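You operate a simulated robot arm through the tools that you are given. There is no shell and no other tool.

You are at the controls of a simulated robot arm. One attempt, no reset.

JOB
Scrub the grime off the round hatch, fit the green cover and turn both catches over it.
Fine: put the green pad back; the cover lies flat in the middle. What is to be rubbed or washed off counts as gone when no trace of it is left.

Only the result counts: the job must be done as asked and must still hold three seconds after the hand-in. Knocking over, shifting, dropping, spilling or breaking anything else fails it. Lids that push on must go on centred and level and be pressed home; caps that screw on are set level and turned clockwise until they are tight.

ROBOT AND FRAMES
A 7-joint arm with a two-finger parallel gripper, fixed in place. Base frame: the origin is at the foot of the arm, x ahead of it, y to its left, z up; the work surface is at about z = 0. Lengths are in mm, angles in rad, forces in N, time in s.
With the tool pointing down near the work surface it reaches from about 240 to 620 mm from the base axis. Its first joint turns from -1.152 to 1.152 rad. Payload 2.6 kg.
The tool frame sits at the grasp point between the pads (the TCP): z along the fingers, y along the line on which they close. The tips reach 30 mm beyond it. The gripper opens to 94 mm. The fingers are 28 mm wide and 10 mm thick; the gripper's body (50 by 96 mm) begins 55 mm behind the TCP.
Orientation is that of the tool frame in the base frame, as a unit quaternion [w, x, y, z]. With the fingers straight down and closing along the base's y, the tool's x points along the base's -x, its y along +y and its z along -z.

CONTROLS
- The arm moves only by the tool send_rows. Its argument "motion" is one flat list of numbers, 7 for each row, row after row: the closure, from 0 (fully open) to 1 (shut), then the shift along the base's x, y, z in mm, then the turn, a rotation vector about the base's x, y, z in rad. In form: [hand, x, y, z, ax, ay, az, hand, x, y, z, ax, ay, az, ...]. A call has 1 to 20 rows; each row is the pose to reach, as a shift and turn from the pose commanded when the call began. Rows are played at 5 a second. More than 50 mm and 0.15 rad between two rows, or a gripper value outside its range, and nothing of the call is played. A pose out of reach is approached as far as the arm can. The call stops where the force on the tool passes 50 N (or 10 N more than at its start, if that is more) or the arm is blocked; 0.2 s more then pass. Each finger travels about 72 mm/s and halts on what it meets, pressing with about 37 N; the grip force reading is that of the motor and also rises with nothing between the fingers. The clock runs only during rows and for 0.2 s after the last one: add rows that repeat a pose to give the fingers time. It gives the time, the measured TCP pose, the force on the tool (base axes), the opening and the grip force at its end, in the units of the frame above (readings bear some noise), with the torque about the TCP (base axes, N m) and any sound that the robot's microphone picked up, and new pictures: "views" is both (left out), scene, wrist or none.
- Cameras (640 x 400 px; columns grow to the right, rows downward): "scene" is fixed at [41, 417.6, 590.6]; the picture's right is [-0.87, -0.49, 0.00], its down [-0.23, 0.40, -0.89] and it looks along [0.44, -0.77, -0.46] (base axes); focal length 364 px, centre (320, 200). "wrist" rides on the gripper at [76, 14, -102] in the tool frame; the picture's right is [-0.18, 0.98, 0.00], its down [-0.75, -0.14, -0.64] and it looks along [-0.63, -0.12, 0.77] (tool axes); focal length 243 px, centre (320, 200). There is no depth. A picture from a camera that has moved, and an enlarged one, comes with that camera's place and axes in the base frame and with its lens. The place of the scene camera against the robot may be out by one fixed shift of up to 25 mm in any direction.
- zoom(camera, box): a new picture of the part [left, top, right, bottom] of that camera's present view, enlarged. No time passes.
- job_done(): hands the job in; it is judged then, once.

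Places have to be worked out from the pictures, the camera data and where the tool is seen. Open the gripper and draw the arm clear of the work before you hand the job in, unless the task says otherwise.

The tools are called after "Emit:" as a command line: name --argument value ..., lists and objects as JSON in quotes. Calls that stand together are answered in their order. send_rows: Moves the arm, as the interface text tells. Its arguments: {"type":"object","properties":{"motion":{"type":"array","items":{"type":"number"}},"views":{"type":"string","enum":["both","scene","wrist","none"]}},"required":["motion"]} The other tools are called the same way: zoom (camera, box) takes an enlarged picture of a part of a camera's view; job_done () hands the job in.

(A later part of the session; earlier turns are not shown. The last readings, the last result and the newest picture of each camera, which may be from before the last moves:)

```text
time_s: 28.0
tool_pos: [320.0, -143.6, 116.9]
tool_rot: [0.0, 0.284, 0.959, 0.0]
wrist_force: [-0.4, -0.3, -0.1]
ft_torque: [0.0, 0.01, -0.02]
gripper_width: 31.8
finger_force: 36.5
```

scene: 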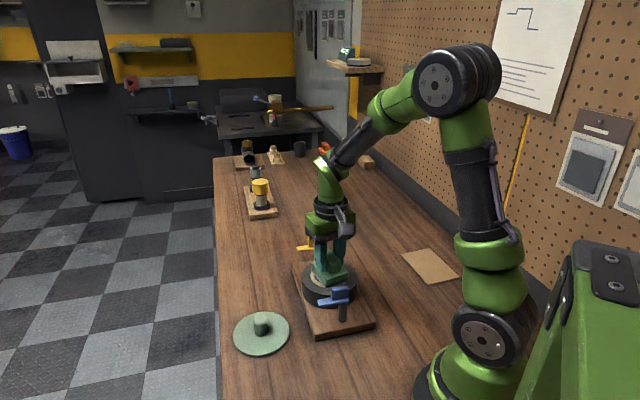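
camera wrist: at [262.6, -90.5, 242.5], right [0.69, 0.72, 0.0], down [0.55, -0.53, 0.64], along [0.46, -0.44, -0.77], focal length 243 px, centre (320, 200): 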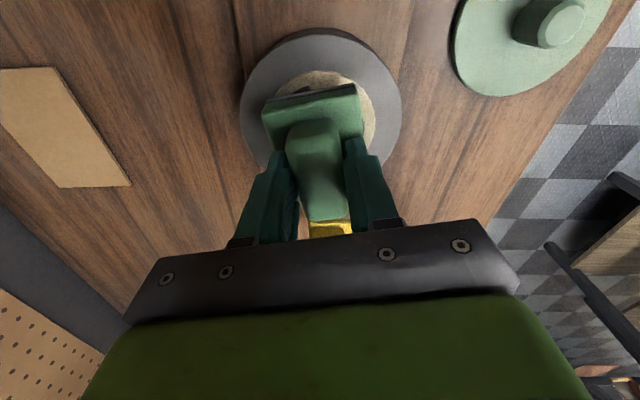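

Emit:
zoom --camera "scene" --box '[280, 220, 380, 320]'

Emit:
send_rows --motion '[1, 0, 0, -0.5, 0, 0, 0, 1, 0, 0, -1, 0, 0, 0]' --views "none"

Emit:
send_rows --motion '[1, 0, 0, -0.5, 0, 0, 0, 1, 0, 0, -1, 0, 0, 0]' --views "none"

```text
4.00 times, centred on (330, 270) of scene
camera zoom: at [41.0, 417.6, 590.6], right [-0.87, -0.49, 0.0], down [-0.23, 0.4, -0.89], along [0.44, -0.77, -0.46], focal length 1456 px, centre (280, -80)
```

zoom: 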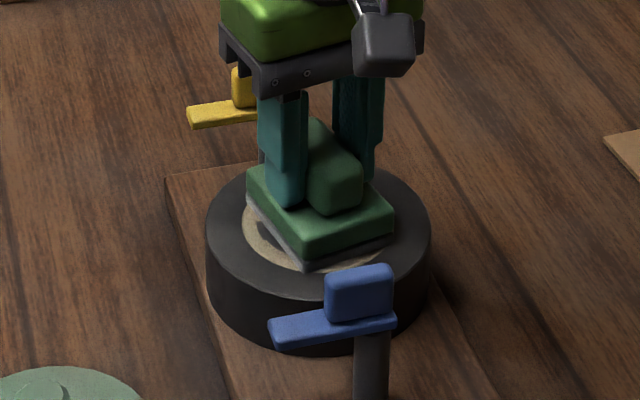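

```text
time_s: 28.6
tool_pos: [320.5, -142.6, 115.5]
tool_rot: [0.0, 0.285, 0.958, 0.0]
wrist_force: [-2.6, 2.8, 7.1]
ft_torque: [0.05, 0.19, -0.02]
gripper_width: 31.7
finger_force: 36.7
```

```text
time_s: 29.2
tool_pos: [320.5, -144.0, 116.3]
tool_rot: [0.001, 0.285, 0.958, 0.001]
wrist_force: [-11.3, 5.9, 29.0]
ft_torque: [0.28, 0.59, -0.04]
gripper_width: 31.4
finger_force: 37.1
```

Contact: the hatch top is at about z≈61.5, at TCP z≈116. The force is now 29 N, so I'll ease off to roughly 10 N and scrub one full circle of 20 mm radius.

Emit:
send_rows --motion '[1, 0, 0, 0.8, 0, 0, 0, 1, 10, 0, 0.8, 0, 0, 0, 1, 20, 0, 0.8, 0, 0, 0, 1, 18.5, 7.7, 0.8, 0, 0, 0, 1, 14.1, 14.1, 0.8, 0, 0, 0, 1, 7.7, 18.5, 0.8, 0, 0, 0, 1, 0, 20, 0.8, 0, 0, 0, 1, -7.7, 18.5, 0.8, 0, 0, 0, 1, -14.1, 14.1, 0.8, 0, 0, 0, 1, -18.5, 7.7, 0.8, 0, 0, 0, 1, -20, 0, 0.8, 0, 0, 0, 1, -18.5, -7.7, 0.8, 0, 0, 0, 1, -14.1, -14.1, 0.8, 0, 0, 0, 1, -7.7, -18.5, 0.8, 0, 0, 0, 1, 0, -20, 0.8, 0, 0, 0, 1, 7.7, -18.5, 0.8, 0, 0, 0, 1, 14.1, -14.1, 0.8, 0, 0, 0, 1, 18.5, -7.7, 0.8, 0, 0, 0, 1, 20, 0, 0.8, 0, 0, 0]'

```text
time_s: 33.2
tool_pos: [341.8, -143.0, 115.3]
tool_rot: [0.001, 0.285, 0.959, -0.001]
wrist_force: [2.3, -9.8, 20.0]
ft_torque: [-0.26, 0.03, 0.03]
gripper_width: 31.5
finger_force: 37.4
camera wrist: at [283.5, -89.4, 217.8], right [0.69, 0.72, 0.0], down [0.55, -0.53, 0.64], along [0.47, -0.44, -0.76], focal length 243 px, centre (320, 200)
```

scene: 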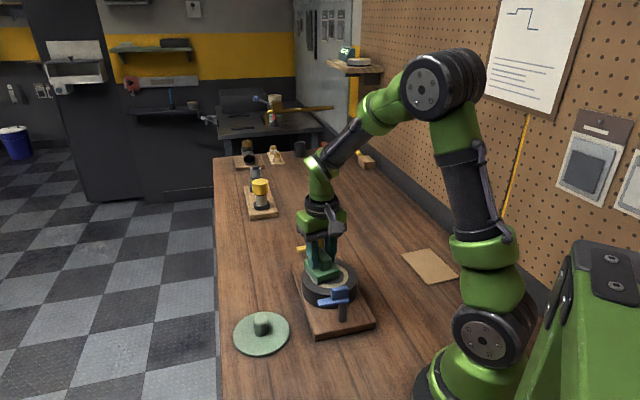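
wrist: 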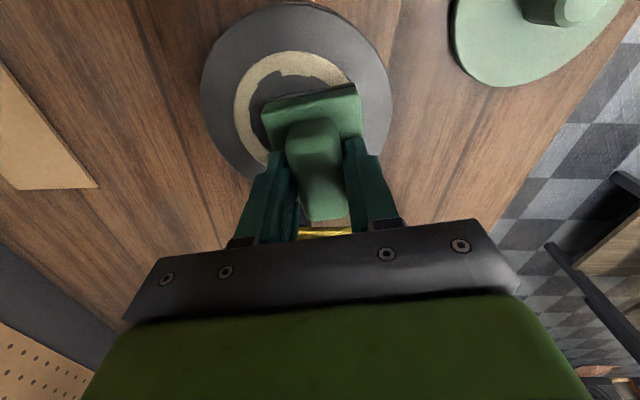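

Emit:
zoom --camera "wrist" --box '[190, 0, 400, 180]'

Emit:
zoom --camera "scene" --box '[280, 220, 380, 320]'

```text
2.22 times, centred on (295, 90) of wrist
camera zoom: at [283.5, -89.4, 217.8], right [0.69, 0.72, 0.0], down [0.55, -0.53, 0.64], along [0.47, -0.44, -0.76], focal length 539 px, centre (376, 444)
```

zoom: 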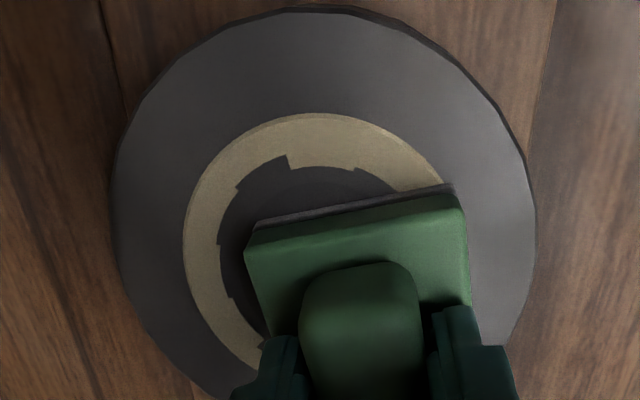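

```text
4.00 times, centred on (330, 270) of scene
camera zoom: at [41.0, 417.6, 590.6], right [-0.87, -0.49, 0.0], down [-0.23, 0.4, -0.89], along [0.44, -0.77, -0.46], focal length 1456 px, centre (280, -80)
```

zoom: 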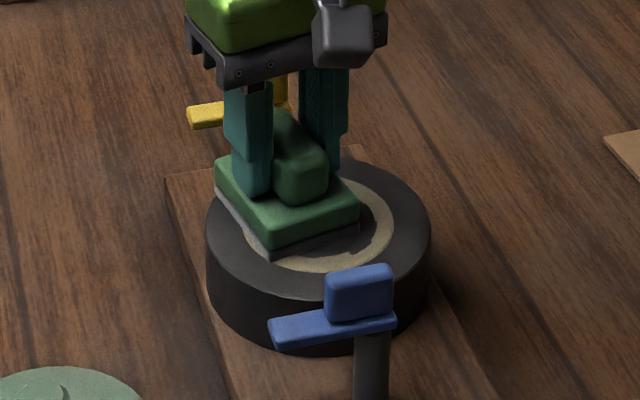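

The ring hasn't visibly gone after one light pass. I'll scrub more with a wider circle, about 28 mm radius and two turns at roughly 15–20 N, and see if it fades.

Emit:
send_rows --motion '[1, 8, 0, 0, 0, 0, 0, 1, 2.7, 16.5, 0, 0, 0, 0, 1, -11.3, 26.6, 0, 0, 0, 0, 1, -28.7, 26.6, 0, 0, 0, 0, 1, -42.7, 16.5, 0, 0, 0, 0, 1, -48, 0, 0, 0, 0, 0, 1, -42.7, -16.5, 0, 0, 0, 0, 1, -28.7, -26.6, 0, 0, 0, 0, 1, -11.3, -26.6, 0, 0, 0, 0, 1, 2.7, -16.5, 0, 0, 0, 0, 1, 8, 0, 0, 0, 0, 0, 1, 2.7, 16.5, 0, 0, 0, 0, 1, -11.3, 26.6, 0, 0, 0, 0, 1, -28.7, 26.6, 0, 0, 0, 0, 1, -42.7, 16.5, 0, 0, 0, 0, 1, -48, 0, 0, 0, 0, 0, 1, -42.7, -16.5, 0, 0, 0, 0, 1, -28.7, -26.6, 0, 0, 0, 0, 1, -11.3, -26.6, 0, 0, 0, 0, 1, 2.7, -16.5, 0, 0, 0, 0]'

```text
time_s: 37.4
tool_pos: [344.3, -162.6, 116.2]
tool_rot: [0.002, 0.286, 0.958, -0.003]
wrist_force: [-11.5, -11.9, 32.9]
ft_torque: [0.15, 0.85, 0.39]
gripper_width: 31.9
finger_force: 37.0
camera wrist: at [287.3, -109.5, 217.6], right [0.69, 0.72, 0.0], down [0.55, -0.53, 0.65], along [0.47, -0.45, -0.76], focal length 243 px, centre (320, 200)
```

scene: 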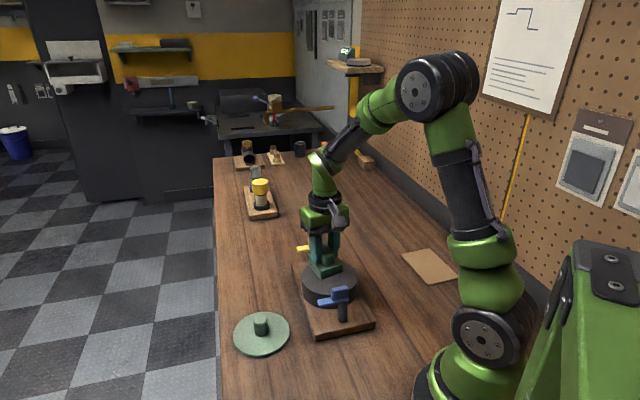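
wrist: 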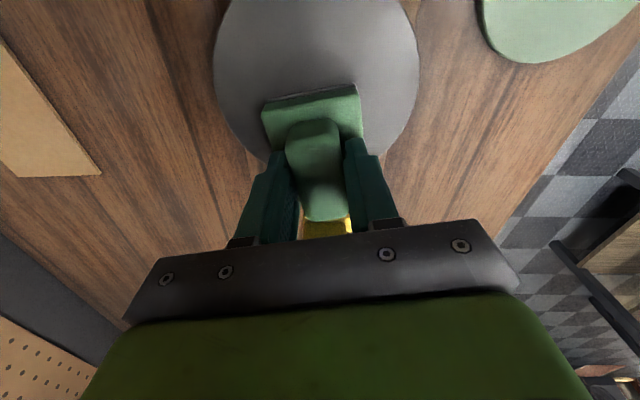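

The visible part of the ring has gone. I'll lift the pad gently and inspect the whole surface.

Emit:
send_rows --motion '[1, 0, 0, 2, 0, 0, 0, 1, 0, 0, 5, 0, 0, 0, 1, 0, 0, 10, 0, 0, 0, 1, 5, 10, 17, 0, 0, 0, 1, 15, 25, 25, 0, 0, 0, 1, 30, 40, 32, 0, 0, 0, 1, 45, 55, 38, 0, 0, 0, 1, 60, 65, 42, 0, 0, 0, 1, 70, 70, 45, 0, 0, 0, 1, 70, 70, 45, 0, 0, 0]'

```text
time_s: 39.6
tool_pos: [413.0, -89.4, 160.1]
tool_rot: [0.0, 0.285, 0.959, 0.0]
wrist_force: [-0.5, -0.5, -0.3]
ft_torque: [-0.01, 0.04, 0.02]
gripper_width: 31.5
finger_force: 36.6
camera wrist: at [356.2, -36.3, 263.1], right [0.69, 0.72, 0.0], down [0.55, -0.53, 0.64], along [0.46, -0.44, -0.77], focal length 243 px, centre (320, 200)
```

scene: 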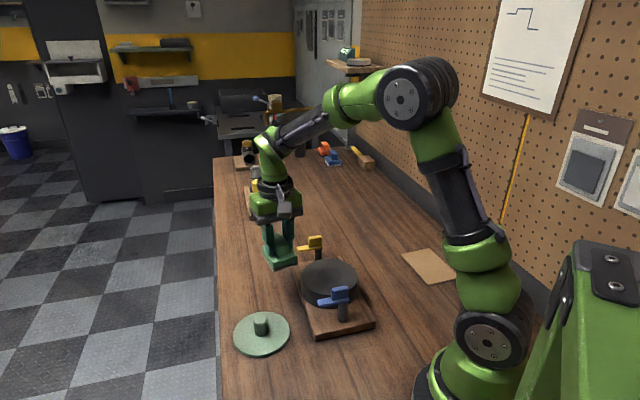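
wrist: 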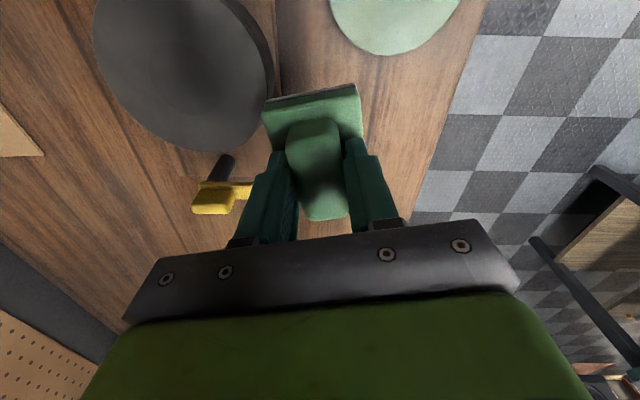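

Emit:
zoom --camera "scene" --box '[280, 240, 380, 330]'

Emit:
zoom --camera "wrist" --box '[80, 0, 290, 160]'

```text
4.44 times, centred on (330, 285) of scene
camera zoom: at [41.0, 417.6, 590.6], right [-0.87, -0.49, 0.0], down [-0.23, 0.4, -0.89], along [0.44, -0.77, -0.46], focal length 1618 px, centre (276, -178)
```

zoom: 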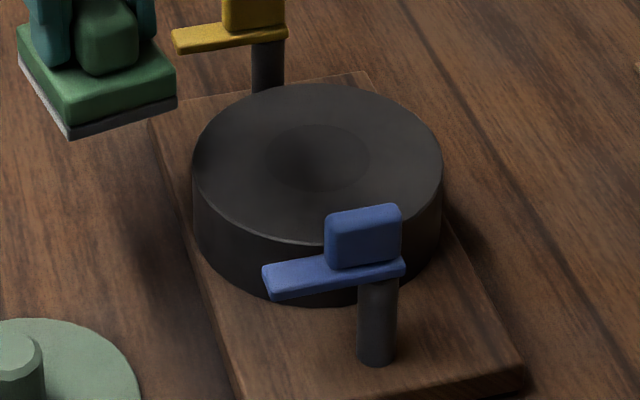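

```text
2.50 times, centred on (185, 80) of wrist
camera zoom: at [356.2, -36.3, 263.1], right [0.69, 0.72, 0.0], down [0.55, -0.53, 0.64], along [0.46, -0.44, -0.77], focal length 606 px, centre (658, 500)
```

zoom: 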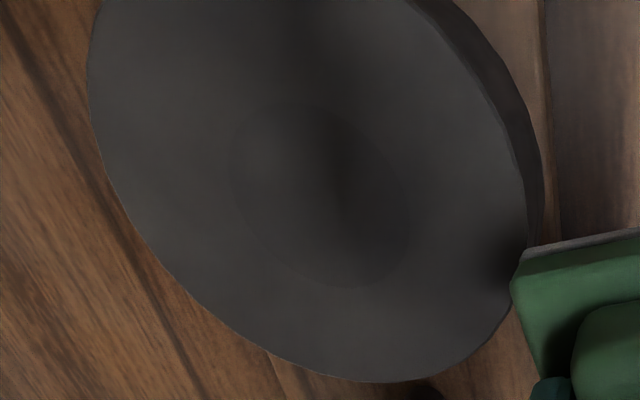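

Emit:
zoom --camera "scene" --box '[300, 255, 360, 300]'

Emit:
zoom --camera "wrist" --box '[130, 0, 230, 100]'

```text
8.89 times, centred on (330, 278) of scene
camera zoom: at [41.0, 417.6, 590.6], right [-0.87, -0.49, 0.0], down [-0.23, 0.4, -0.89], along [0.44, -0.77, -0.46], focal length 3236 px, centre (231, -489)
```

zoom: 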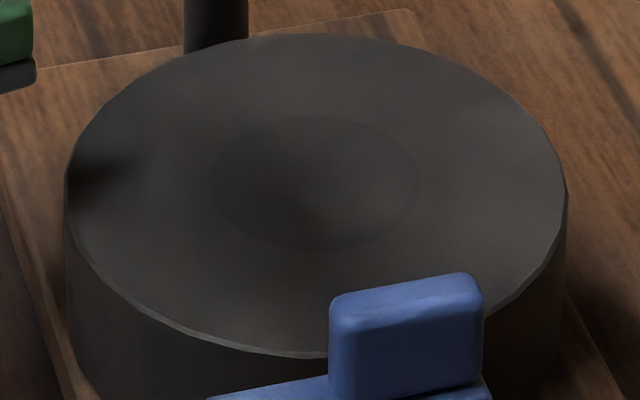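

```text
4.00 times, centred on (180, 50) of wrist
camera zoom: at [356.2, -36.3, 263.1], right [0.69, 0.72, 0.0], down [0.55, -0.53, 0.64], along [0.46, -0.44, -0.77], focal length 970 px, centre (880, 800)
```

zoom: 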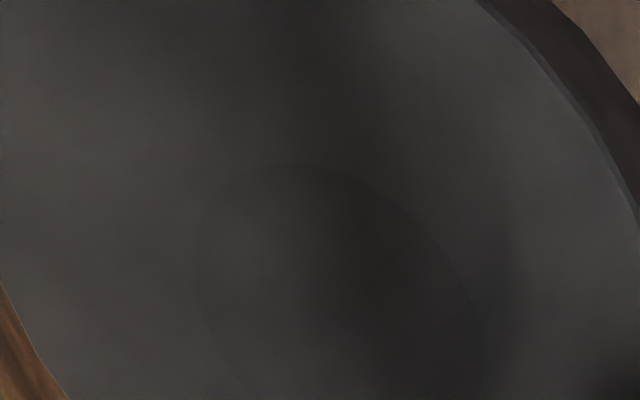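

The hatch is clean from both views. Now I'll put the pad back at its original pose: TCP (491.4,-92.4), yaw -0.70. I'll move across first, then lower.

Emit:
send_rows --motion '[1, 6, 0, 0, 0, 0, -0.01, 1, 16, 0, 0, 0, 0, -0.03, 1, 30, -0.5, 0, 0, 0, -0.05, 1, 45, -1, 0, 0, 0, -0.08, 1, 60, -1.5, -6, 0, 0, -0.1, 1, 72, -1.8, -16, 0, 0, -0.12, 1, 78.5, -1.8, -30, 0, 0, -0.124, 1, 78.5, -1.8, -46, 0, 0, -0.124, 1, 78.5, -1.8, -62, 0, 0, -0.124, 1, 78.5, -1.8, -76, 0, 0, -0.124, 1, 78.5, -1.8, -88, 0, 0, -0.124, 1, 78.5, -1.8, -96, 0, 0, -0.124, 1, 78.5, -1.8, -100, 0, 0, -0.124, 1, 78.5, -1.8, -100, 0, 0, -0.124]'

```text
time_s: 42.6
tool_pos: [490.3, -92.5, 59.1]
tool_rot: [0.0, 0.344, 0.939, 0.0]
wrist_force: [-0.2, 0.1, -1.0]
ft_torque: [0.0, 0.02, -0.03]
gripper_width: 31.7
finger_force: 36.8
camera wrist: at [441.3, -31.8, 162.3], right [0.78, 0.63, 0.0], down [0.48, -0.59, 0.64], along [0.41, -0.5, -0.77], focal length 243 px, centre (320, 200)
```

scene: 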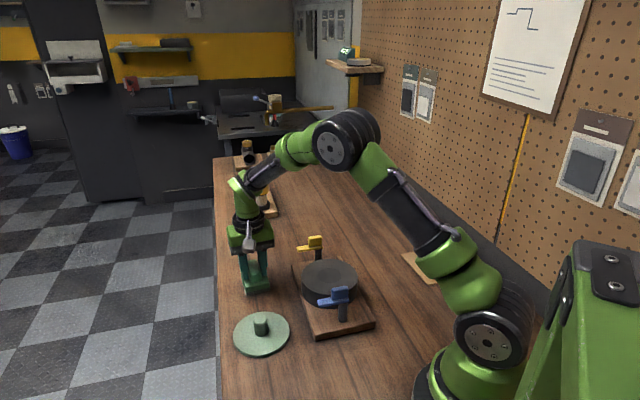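
wrist: 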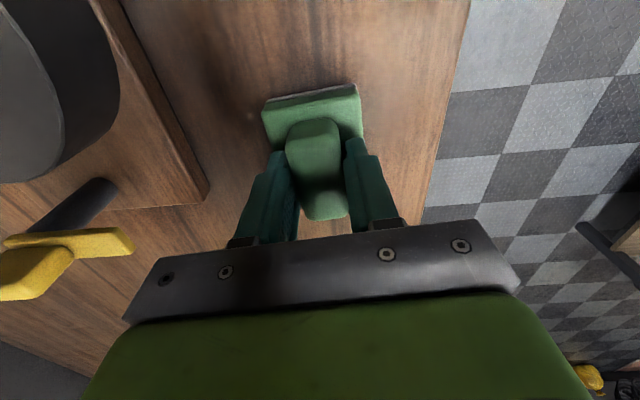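

The pad is about 5 mm above the table at its home spot. I'll lower it the last few mm gently.

Emit:
send_rows --motion '[1, 0, 0, -2, 0, 0, 0, 1, 0, 0, -4, 0, 0, 0, 1, 0, 0, -5, 0, 0, 0, 1, 0, 0, -5, 0, 0, 0]' --views "none"

Emit:
send_rows --motion '[1, 0, 0, -0.5, 0, 0, 0, 1, 0, 0, -0.5, 0, 0, 0]' --views "none"

```text
time_s: 43.6
tool_pos: [490.8, -92.3, 56.5]
tool_rot: [0.0, 0.344, 0.939, -0.001]
wrist_force: [0.2, -0.6, -0.5]
ft_torque: [0.01, 0.0, 0.03]
gripper_width: 31.7
finger_force: 37.1
```

```text
time_s: 44.2
tool_pos: [490.9, -92.7, 55.2]
tool_rot: [-0.001, 0.344, 0.939, 0.0]
wrist_force: [-0.4, 0.4, -0.2]
ft_torque: [0.02, 0.02, -0.02]
gripper_width: 31.6
finger_force: 36.9
```

Emit:
send_rows --motion '[1, 0, 0, -0.5, 0, 0, 0, 1, 0, 0, -1, 0, 0, 0]' --views "none"

```text
time_s: 44.8
tool_pos: [491.7, -91.8, 54.1]
tool_rot: [0.001, 0.344, 0.939, 0.0]
wrist_force: [0.3, 0.4, 0.1]
ft_torque: [0.01, 0.02, 0.01]
gripper_width: 31.7
finger_force: 37.3
```

No contact force yet, so I'll continue in 0.7 mm steps.

Emit:
send_rows --motion '[1, 0, 0, -0.4, 0, 0, 0, 1, 0, 0, -0.8, 0, 0, 0]' --views "none"

Emit:
send_rows --motion '[1, 0, 0, -0.3, 0, 0, 0, 1, 0, 0, -0.7, 0, 0, 0]' --views "none"

```text
time_s: 45.4
tool_pos: [491.0, -91.5, 54.7]
tool_rot: [0.001, 0.344, 0.939, 0.0]
wrist_force: [-2.3, 1.2, 8.2]
ft_torque: [0.0, 0.13, 0.02]
gripper_width: 31.6
finger_force: 37.2
```

```text
time_s: 46.0
tool_pos: [490.7, -91.4, 54.7]
tool_rot: [0.002, 0.344, 0.939, 0.0]
wrist_force: [-5.5, 2.5, 20.3]
ft_torque: [0.09, 0.28, -0.03]
gripper_width: 31.4
finger_force: 36.7
```

The pad is on the table. I'll relieve the press, open the fingers and rise.

Emit:
send_rows --motion '[1, 0, 0, 0.8, 0, 0, 0, 1, 0, 0, 0.8, 0, 0, 0, 0.6, 0, 0, 0.8, 0, 0, 0, 0.3, 0, 0, 0.8, 0, 0, 0, 0.2, 0, 0, 0.8, 0, 0, 0, 0.2, 0, 0, 10, 0, 0, 0, 0.2, 0, 0, 25, 0, 0, 0, 0.2, 0, 0, 45, 0, 0, 0, 0.2, 0, 0, 45, 0, 0, 0]'

```text
time_s: 48.0
tool_pos: [490.8, -92.4, 97.7]
tool_rot: [0.0, 0.344, 0.939, 0.0]
wrist_force: [0.0, 0.1, 0.5]
ft_torque: [0.0, -0.02, -0.01]
gripper_width: 75.1
finger_force: 0.1
camera wrist: at [440.7, -32.2, 199.7], right [0.78, 0.63, 0.0], down [0.48, -0.59, 0.64], along [0.41, -0.5, -0.77], focal length 243 px, centre (320, 200)
```

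scene: 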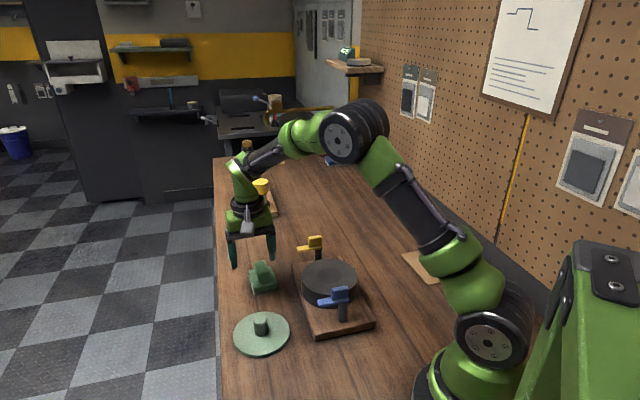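
wrist: 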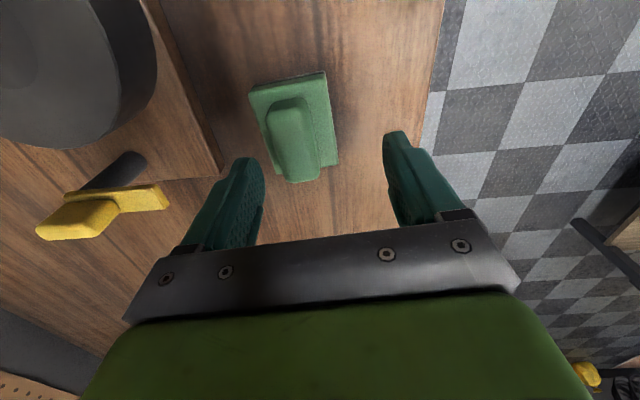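

The pad got dragged sideways a little when the fingers opened. I'll measure its present pose.

Emit:
zoom --camera "wrist" --box '[230, 60, 370, 200]'

Emit:
zoom --camera "scene" --box '[230, 220, 390, 360]'

```text
2.86 times, centred on (300, 130) of wrist
camera zoom: at [440.7, -32.2, 199.7], right [0.78, 0.63, 0.0], down [0.48, -0.59, 0.64], along [0.41, -0.5, -0.77], focal length 693 px, centre (377, 400)
```

zoom: 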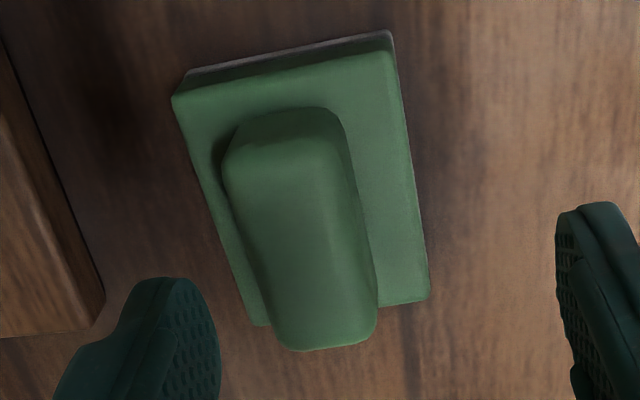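

```text
2.86 times, centred on (310, 290) of scene
camera zoom: at [41.0, 417.6, 590.6], right [-0.87, -0.49, 0.0], down [-0.23, 0.4, -0.89], along [0.44, -0.77, -0.46], focal length 1040 px, centre (349, -57)
```

zoom: 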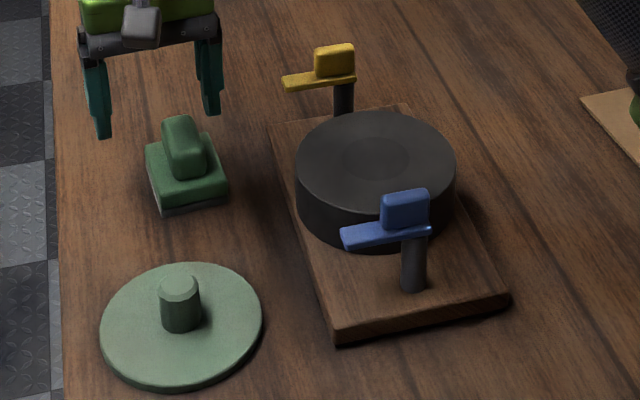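

The pad is about 16 mm off its spot in the closing direction, because the tips were resting on its base as they opened. I'll regrip the handle with the tips a few mm above the base, slide it back, and release more carefully.

Emit:
send_rows --motion '[0.2, -6, -5, 0, 0, 0, 0.005, 0.2, -12, -10.5, -5, 0, 0, 0.01, 0.2, -12, -10.5, -20, 0, 0, 0.01, 0.2, -12, -10.5, -33, 0, 0, 0.01, 0.2, -12, -10.5, -40, 0, 0, 0.01, 0.2, -12, -10.5, -40, 0, 0, 0.01]'

```text
time_s: 49.4
tool_pos: [478.7, -102.2, 57.7]
tool_rot: [0.0, 0.34, 0.94, 0.0]
wrist_force: [0.9, -0.4, -0.4]
ft_torque: [0.0, 0.01, 0.02]
gripper_width: 75.3
finger_force: 0.2
camera wrist: at [427.4, -42.6, 159.6], right [0.77, 0.64, 0.0], down [0.49, -0.59, 0.64], along [0.41, -0.49, -0.77], focal length 243 px, centre (320, 200)
```

scene: 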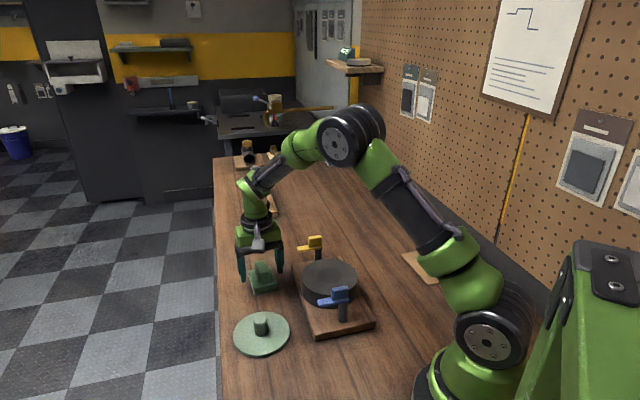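
wrist: 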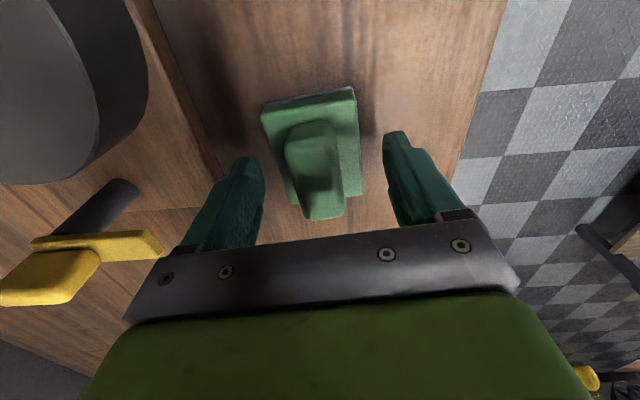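

The tool is centred over the handle with the tips clear of the base. I'll close, slide the pad back by (+12,+10.3), then release gradually.

Emit:
send_rows --motion '[0.5, 0, 0, 0, 0, 0, 0, 0.75, 0, 0, 0, 0, 0, 0, 0.75, 0, 0, 0, 0, 0, 0, 0.75, 0, 0, 0, 0, 0, 0, 0.75, 3, 2.6, 0.5, 0, 0, 0, 0.75, 6, 5.2, 0.5, 0, 0, -0.005, 0.75, 9, 7.8, 0.5, 0, 0, -0.01, 0.75, 12, 10.3, 0.5, 0, 0, -0.01, 0.75, 12, 10.3, 0, 0, 0, -0.01]'

```text
time_s: 51.4
tool_pos: [491.5, -92.8, 59.6]
tool_rot: [0.001, 0.344, 0.939, 0.0]
wrist_force: [-9.9, -5.2, 27.7]
ft_torque: [-0.17, 0.42, 0.03]
gripper_width: 27.0
finger_force: 36.6
camera wrist: at [441.5, -32.9, 160.8], right [0.78, 0.63, 0.0], down [0.48, -0.59, 0.64], along [0.41, -0.5, -0.77], focal length 243 px, centre (320, 200)
```

scene: 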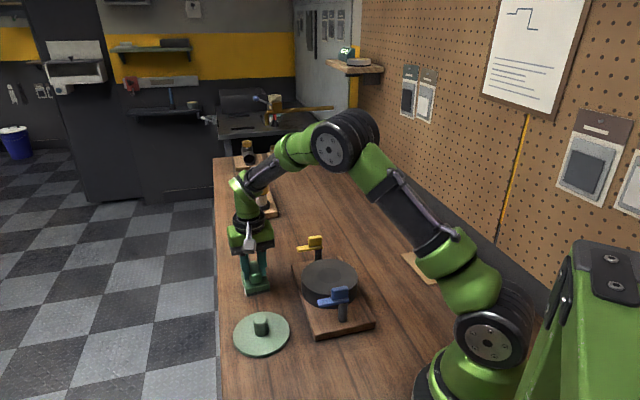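
wrist: 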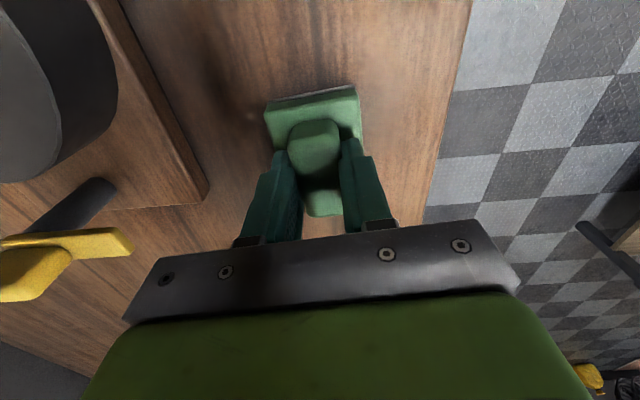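

Emit:
zoom --camera "wrist" --box '[240, 70, 390, 240]'

Emit:
zoom --camera "scene" --box '[220, 220, 310, 310]'

```text
2.35 times, centred on (315, 155) of wrist
camera zoom: at [441.5, -32.9, 160.8], right [0.78, 0.63, 0.0], down [0.48, -0.59, 0.64], along [0.41, -0.5, -0.77], focal length 571 px, centre (332, 306)
```

zoom: 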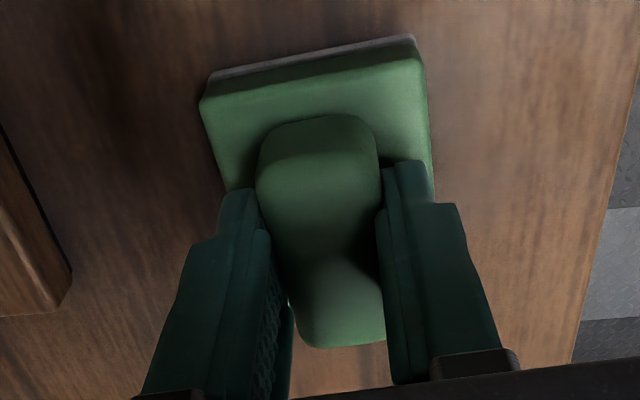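

```text
4.44 times, centred on (265, 265) of scene
camera zoom: at [40.9, 417.7, 590.6], right [-0.87, -0.49, 0.0], down [-0.22, 0.4, -0.89], along [0.44, -0.77, -0.46], focal length 1618 px, centre (564, -89)
```

zoom: 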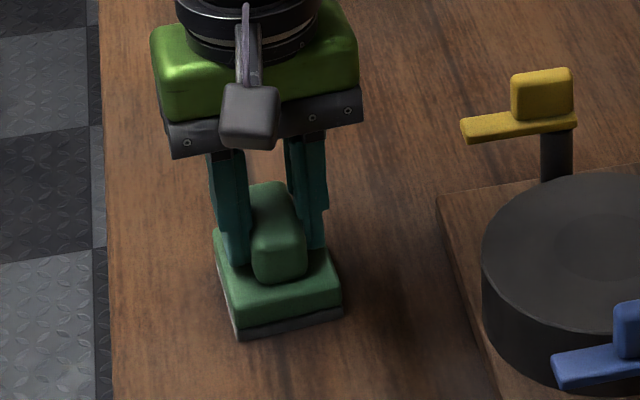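

The handle tapers, so squeezing wedges the fingers upward. The pad is now back within about 1 mm of home. I'll open in small increments while rising slightly, so nothing drags.

Emit:
send_rows --motion '[0.7, 0, 0, 1.5, 0, 0, 0, 0.66, 0, 0, 1.5, 0, 0, 0, 0.62, 0, 0, 1.5, 0, 0, 0, 0.58, 0, 0, 3, 0, 0, 0, 0.55, 0, 0, 8, 0, 0, 0, 0.5, 0, 0, 16, 0, 0, 0, 0.4, 0, 0, 28, 0, 0, 0, 0.3, 0, 0, 42, 0, 0, 0, 0.3, 0, 0, 42, 0, 0, 0]'

```text
time_s: 53.4
tool_pos: [492.6, -91.1, 99.7]
tool_rot: [0.0, 0.344, 0.939, 0.001]
wrist_force: [0.0, 0.4, 0.1]
ft_torque: [0.02, 0.0, 0.0]
gripper_width: 65.6
finger_force: 0.0
camera wrist: at [442.3, -31.9, 202.6], right [0.77, 0.63, 0.0], down [0.48, -0.59, 0.64], along [0.41, -0.5, -0.77], focal length 243 px, centre (320, 200)
```

scene: 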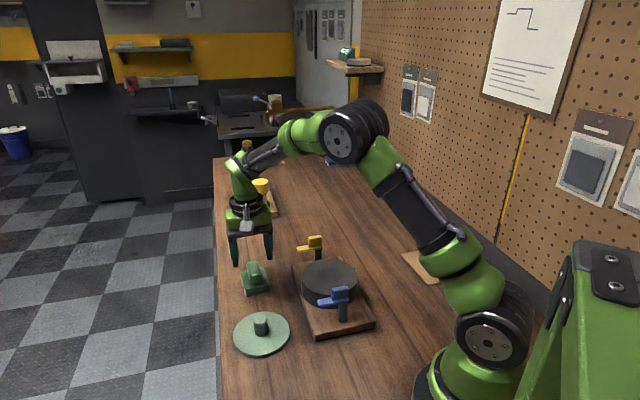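
wrist: 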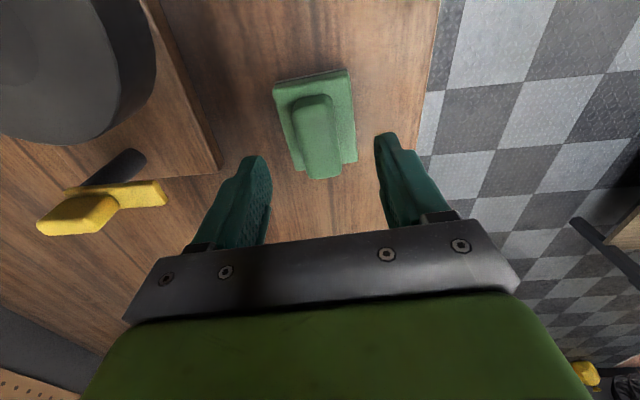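

Emit:
zoom --camera "wrist" --box '[250, 60, 390, 200]'

Emit:
zoom --camera "scene" --box '[230, 220, 390, 360]'

```text
2.86 times, centred on (320, 130) of wrist
camera zoom: at [442.3, -31.9, 202.6], right [0.77, 0.63, 0.0], down [0.48, -0.59, 0.64], along [0.41, -0.5, -0.77], focal length 693 px, centre (320, 400)
```

zoom: 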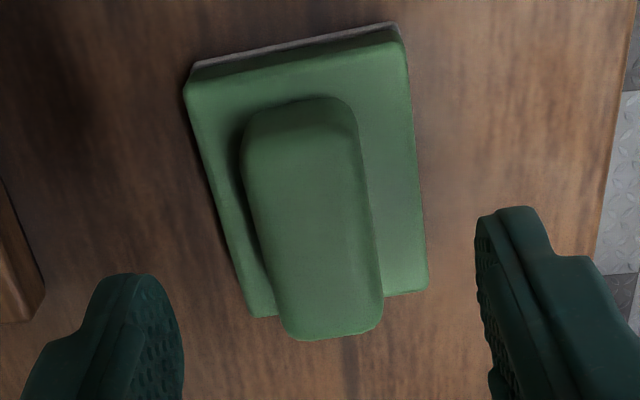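

```text
2.86 times, centred on (310, 290) of scene
camera zoom: at [41.0, 417.6, 590.6], right [-0.87, -0.49, 0.0], down [-0.23, 0.4, -0.89], along [0.44, -0.77, -0.46], focal length 1040 px, centre (349, -57)
```

zoom: 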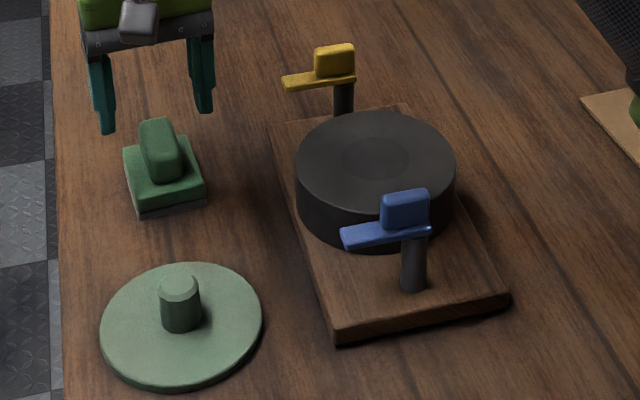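

The pad is back on its original spot; the scene view matches the start. Next is the cover, near (385,18), so I'll move above it for a close look.

Emit:
send_rows --motion '[0.3, -10, 10, 10, 0, 0, 0, 0.3, -30, 32, 25, 0, 0, 0, 0.3, -55, 57, 30, 0, 0, 0, 0.3, -80, 82, 30, 0, 0, 0, 0.3, -100, 104, 30, 0, 0, 0, 0.3, -106, 110, 30, 0, 0, 0, 0.3, -106, 110, 30, 0, 0, 0]'

```text
time_s: 55.0
tool_pos: [383.0, 16.8, 129.9]
tool_rot: [0.0, 0.344, 0.939, -0.001]
wrist_force: [-0.1, 0.1, 0.3]
ft_torque: [0.01, 0.01, 0.01]
gripper_width: 65.6
finger_force: 0.0
camera wrist: at [333.4, 77.6, 231.9], right [0.78, 0.63, 0.0], down [0.48, -0.59, 0.64], along [0.41, -0.5, -0.77], focal length 243 px, centre (320, 200)
```

scene: 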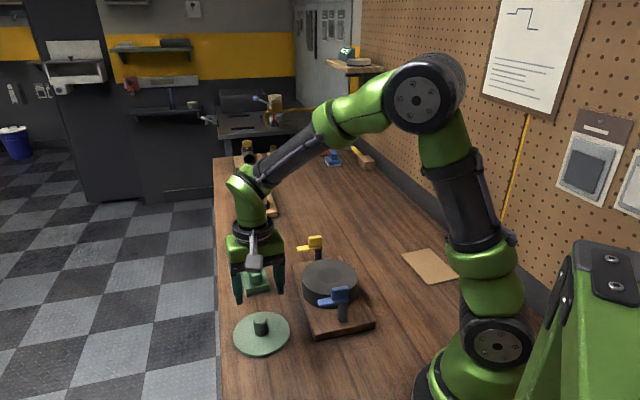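
wrist: 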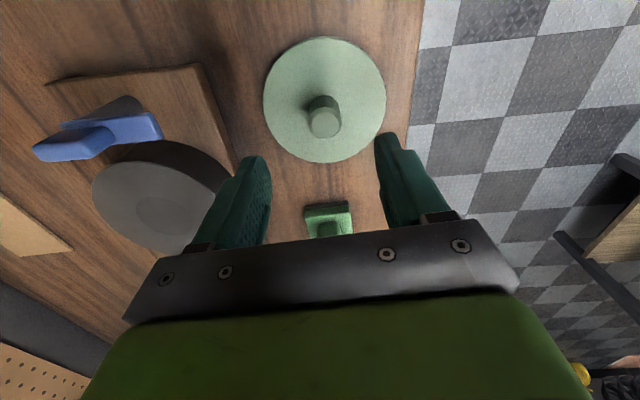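

Emit:
zoom --camera "wrist" --box '[250, 25, 400, 175]'

Emit:
zoom --camera "wrist" --box '[20, 60, 240, 260]'

Emit:
zoom --camera "scene" --box '[220, 300, 310, 365]'

```text
2.67 times, centred on (325, 100) of wrist
camera zoom: at [333.4, 77.6, 231.9], right [0.78, 0.63, 0.0], down [0.48, -0.59, 0.64], along [0.41, -0.5, -0.77], focal length 647 px, centre (307, 467)
```

zoom: 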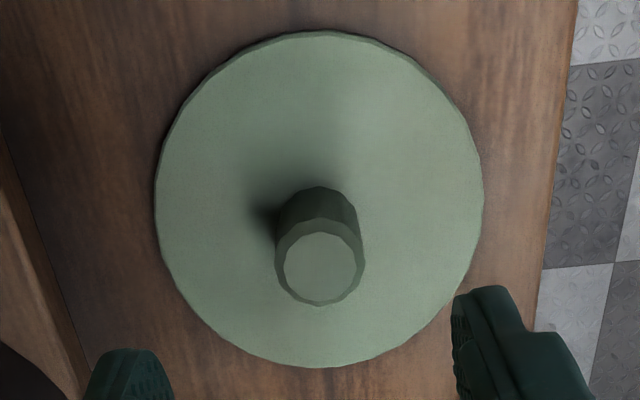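

```text
2.00 times, centred on (130, 160) of wrist
camera zoom: at [333.4, 77.6, 231.9], right [0.78, 0.63, 0.0], down [0.48, -0.59, 0.64], along [0.41, -0.5, -0.77], focal length 485 px, centre (700, 280)
```

zoom: 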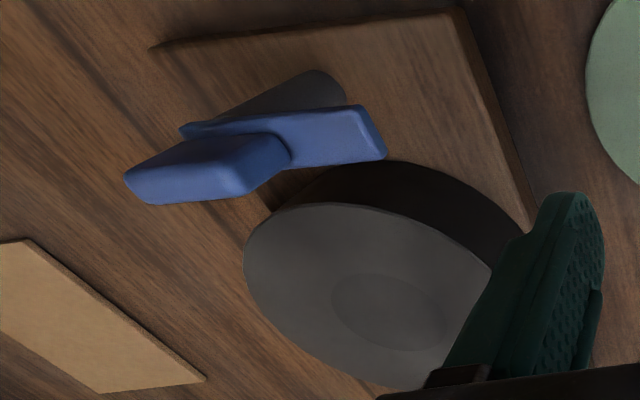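

```text
6.15 times, centred on (265, 332) of scene
camera zoom: at [41.0, 417.6, 590.6], right [-0.87, -0.49, 0.0], down [-0.23, 0.4, -0.89], along [0.44, -0.77, -0.46], focal length 2240 px, centre (658, -615)
```

zoom: 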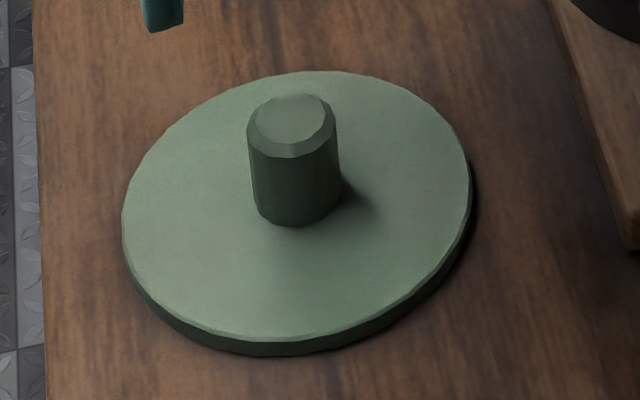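

The cover centre is about (3.1,3.2) mm from the TCP. It is about 55 mm in radius, and its knob is about 28 mm across with its top near z≈42. I'll descend around the knob with the fingers partly closed and feel for the disc.

Emit:
send_rows --motion '[0.4, 3.1, 3.2, -20, 0, 0, 0, 0.5, 3.1, 3.2, -45, 0, 0, 0, 0.5, 3.1, 3.2, -65, 0, 0, 0, 0.5, 3.1, 3.2, -78, 0, 0, 0, 0.5, 3.1, 3.2, -84, 0, 0, 0, 0.5, 3.1, 3.2, -84, 0, 0, 0]'

```text
time_s: 56.4
tool_pos: [387.7, 19.4, 45.1]
tool_rot: [0.001, 0.344, 0.939, 0.0]
wrist_force: [-0.4, -0.1, 0.6]
ft_torque: [0.0, -0.01, 0.0]
gripper_width: 46.8
finger_force: 0.0
camera wrist: at [337.9, 80.0, 147.8], right [0.78, 0.63, 0.0], down [0.48, -0.59, 0.64], along [0.41, -0.5, -0.77], focal length 243 px, centre (320, 200)
```

scene: 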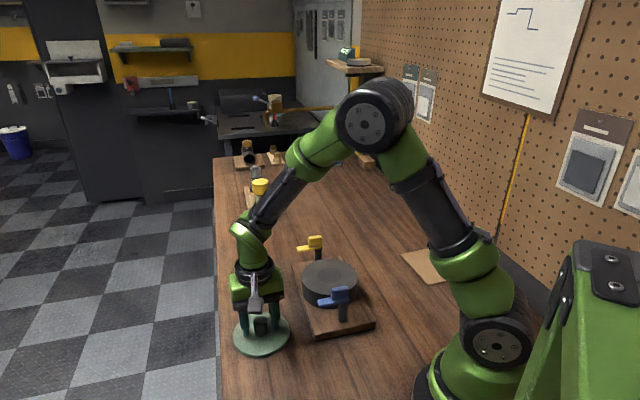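
wrist: 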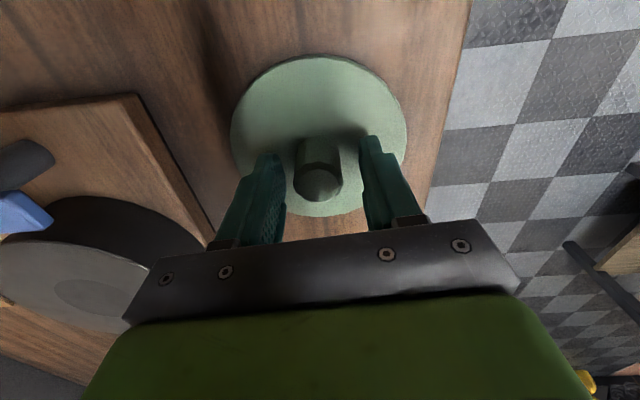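

Emit:
send_rows --motion '[0.55, 0, 0, -1, 0, 0, 0, 0.55, 0, 0, -2, 0, 0, 0]' --views "none"

Emit:
send_rows --motion '[0.55, 0, 0, -1, 0, 0, 0, 0.55, 0, 0, -1.5, 0, 0, 0]' --views "none"

Emit:
send_rows --motion '[0.55, 0, 0, -0.5, 0, 0, 0, 0.55, 0, 0, -1, 0, 0, 0]' --views "none"

```text
time_s: 57.0
tool_pos: [387.4, 19.1, 43.6]
tool_rot: [0.0, 0.344, 0.939, 0.0]
wrist_force: [0.0, 0.5, 0.2]
ft_torque: [0.0, 0.04, 0.01]
gripper_width: 42.4
finger_force: 0.0
```

```text
time_s: 57.6
tool_pos: [388.0, 21.9, 41.0]
tool_rot: [0.0, 0.344, 0.939, 0.0]
wrist_force: [0.7, -0.2, 0.0]
ft_torque: [0.0, 0.01, 0.0]
gripper_width: 42.3
finger_force: 0.2
```

```text
time_s: 58.2
tool_pos: [389.2, 21.5, 40.3]
tool_rot: [0.0, 0.344, 0.939, 0.001]
wrist_force: [-1.0, -0.7, 0.8]
ft_torque: [0.03, 0.02, 0.0]
gripper_width: 42.1
finger_force: 0.0
```

Emit:
send_rows --motion '[0.55, 0, 0, -0.5, 0, 0, 0, 0.55, 0, 0, -1, 0, 0, 0]' --views "none"

Emit:
send_rows --motion '[0.55, 0, 0, -0.5, 0, 0, 0, 0.55, 0, 0, -1, 0, 0, 0]' --views "wrist"

```text
time_s: 58.8
tool_pos: [388.0, 20.2, 40.1]
tool_rot: [0.001, 0.344, 0.939, 0.0]
wrist_force: [0.4, -0.5, 0.1]
ft_torque: [-0.01, 0.0, 0.02]
gripper_width: 42.4
finger_force: 0.1
```

```text
time_s: 59.4
tool_pos: [387.8, 20.5, 39.2]
tool_rot: [0.0, 0.343, 0.939, 0.0]
wrist_force: [0.3, 0.0, 0.1]
ft_torque: [0.0, -0.01, 0.02]
gripper_width: 42.2
finger_force: 0.1
camera wrist: at [338.1, 79.9, 141.4], right [0.78, 0.63, 0.0], down [0.48, -0.59, 0.64], along [0.41, -0.5, -0.77], focal length 243 px, centre (320, 200)
```

wrist: 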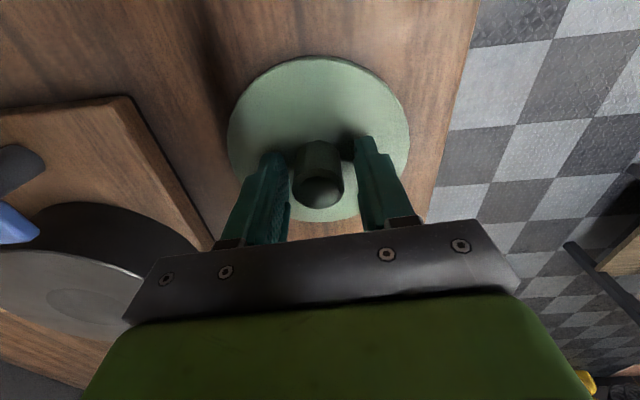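

Tips are at about z≈9 and still clear of the disc, with the knob well inside the fingers. I'll close on the knob here.

Emit:
send_rows --motion '[0.55, 0, 0, 0.5, 0, 0, 0, 0.65, 0, 0, 0.5, 0, 0, 0, 0.75, 0, 0, 0.5, 0, 0, 0, 1, 0, 0, 0.5, 0, 0, 0, 1, 0, 0, 0.5, 0, 0, 0, 1, 0, 0, 0.5, 0, 0, 0]' --views "both"

```text
time_s: 60.8
tool_pos: [387.4, 20.2, 39.8]
tool_rot: [0.0, 0.344, 0.939, 0.001]
wrist_force: [0.2, 0.3, 0.9]
ft_torque: [0.03, 0.03, -0.05]
gripper_width: 27.4
finger_force: 37.3
camera wrist: at [338.0, 80.3, 141.8], right [0.78, 0.63, 0.0], down [0.48, -0.59, 0.64], along [0.41, -0.5, -0.77], focal length 243 px, centre (320, 200)
```

scene: 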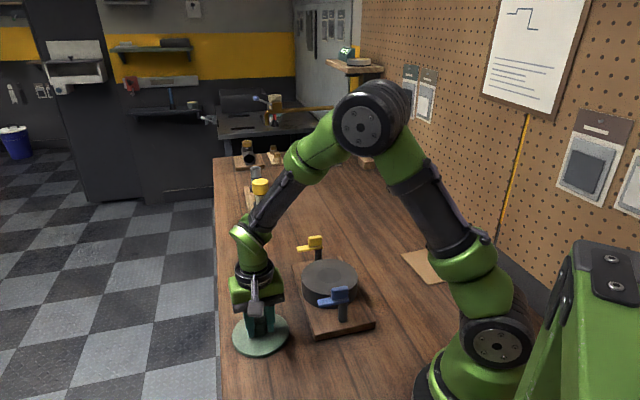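
wrist: 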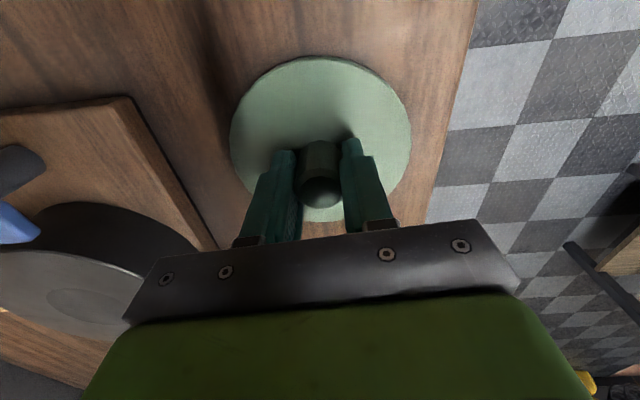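

The knob is gripped at 27.4 mm and the cover is centred under the TCP within about 1 mm. I'll lift slowly and check that it follows.

Emit:
send_rows --motion '[1, 0, 0, 1, 0, 0, 0, 1, 0, 0, 3, 0, 0, 0, 1, 0, 0, 6, 0, 0, 0, 1, 0, 0, 10, 0, 0, 0, 1, 0, 0, 15, 0, 0, 0, 1, 0, 0, 21, 0, 0, 0, 1, 0, 0, 27, 0, 0, 0, 1, 0, 0, 32, 0, 0, 0, 1, 0, 0, 35, 0, 0, 0, 1, 0, 0, 35, 0, 0, 0]' --views "both"

```text
time_s: 63.0
tool_pos: [388.9, 20.2, 74.2]
tool_rot: [0.0, 0.344, 0.939, 0.001]
wrist_force: [0.6, 0.1, -0.2]
ft_torque: [0.0, 0.03, 0.02]
gripper_width: 27.6
finger_force: 37.0
camera wrist: at [338.2, 80.7, 176.9], right [0.78, 0.63, 0.0], down [0.48, -0.59, 0.64], along [0.41, -0.5, -0.77], focal length 243 px, centre (320, 200)
```

scene: 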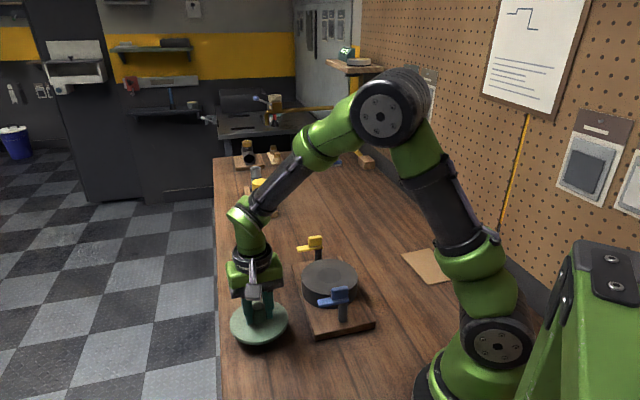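
wrist: 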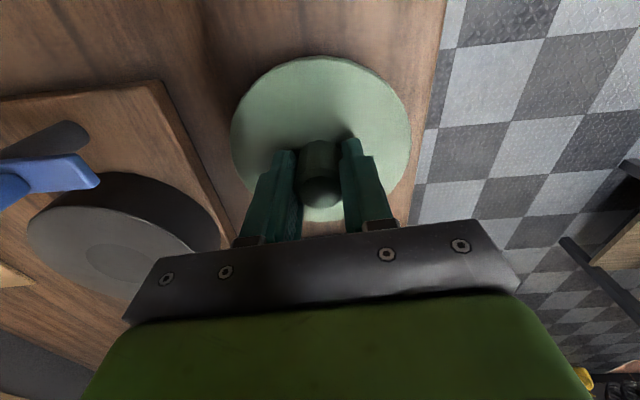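

The cover follows cleanly. I'll raise it above catch height, carry it slowly to above the hatch centre, then let the arm settle.

Emit:
send_rows --motion '[1, 0, 0, 6, 0, 0, 0, 1, 0, 0, 16, 0, 0, 0, 1, 0, 0, 28, 0, 0, 0, 1, 0, 0, 41, 0, 0, 0, 1, 0, 0, 54, 0, 0, 0, 1, -1, -3, 65, 0, 0, 0, 1, -4, -10, 73, 0, 0, 0, 1, -10, -24, 76, 0, 0, 0, 1, -18, -44, 76, 0, 0, 0, 1, -27, -66, 76, 0, 0, 0, 1, -36, -88, 76, 0, 0, 0, 1, -45, -110, 76, 0, 0, 0, 1, -54, -132, 76, 0, 0, 0, 1, -61, -149, 76, 0, 0, 0, 1, -65.5, -160, 76, 0, 0, 0, 1, -67.5, -165.6, 76, 0, 0, 0, 1, -67.5, -165.6, 76, 0, 0, 0, 1, -67.5, -165.6, 76, 0, 0, 0]'

```text
time_s: 66.8
tool_pos: [320.1, -144.9, 151.1]
tool_rot: [0.0, 0.344, 0.939, 0.0]
wrist_force: [-0.2, 0.1, -0.8]
ft_torque: [-0.01, 0.0, -0.01]
gripper_width: 27.6
finger_force: 37.0
camera wrist: at [270.0, -84.5, 253.0], right [0.78, 0.63, 0.0], down [0.48, -0.59, 0.64], along [0.41, -0.5, -0.77], focal length 243 px, centre (320, 200)
```

scene: 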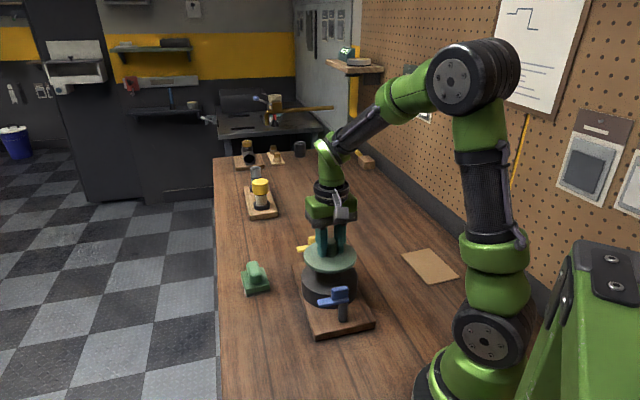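
wrist: 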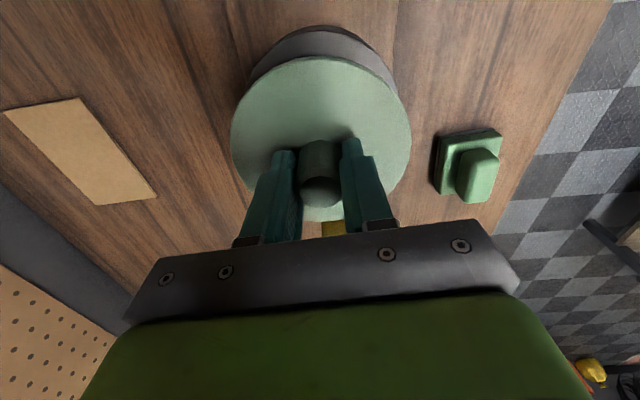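

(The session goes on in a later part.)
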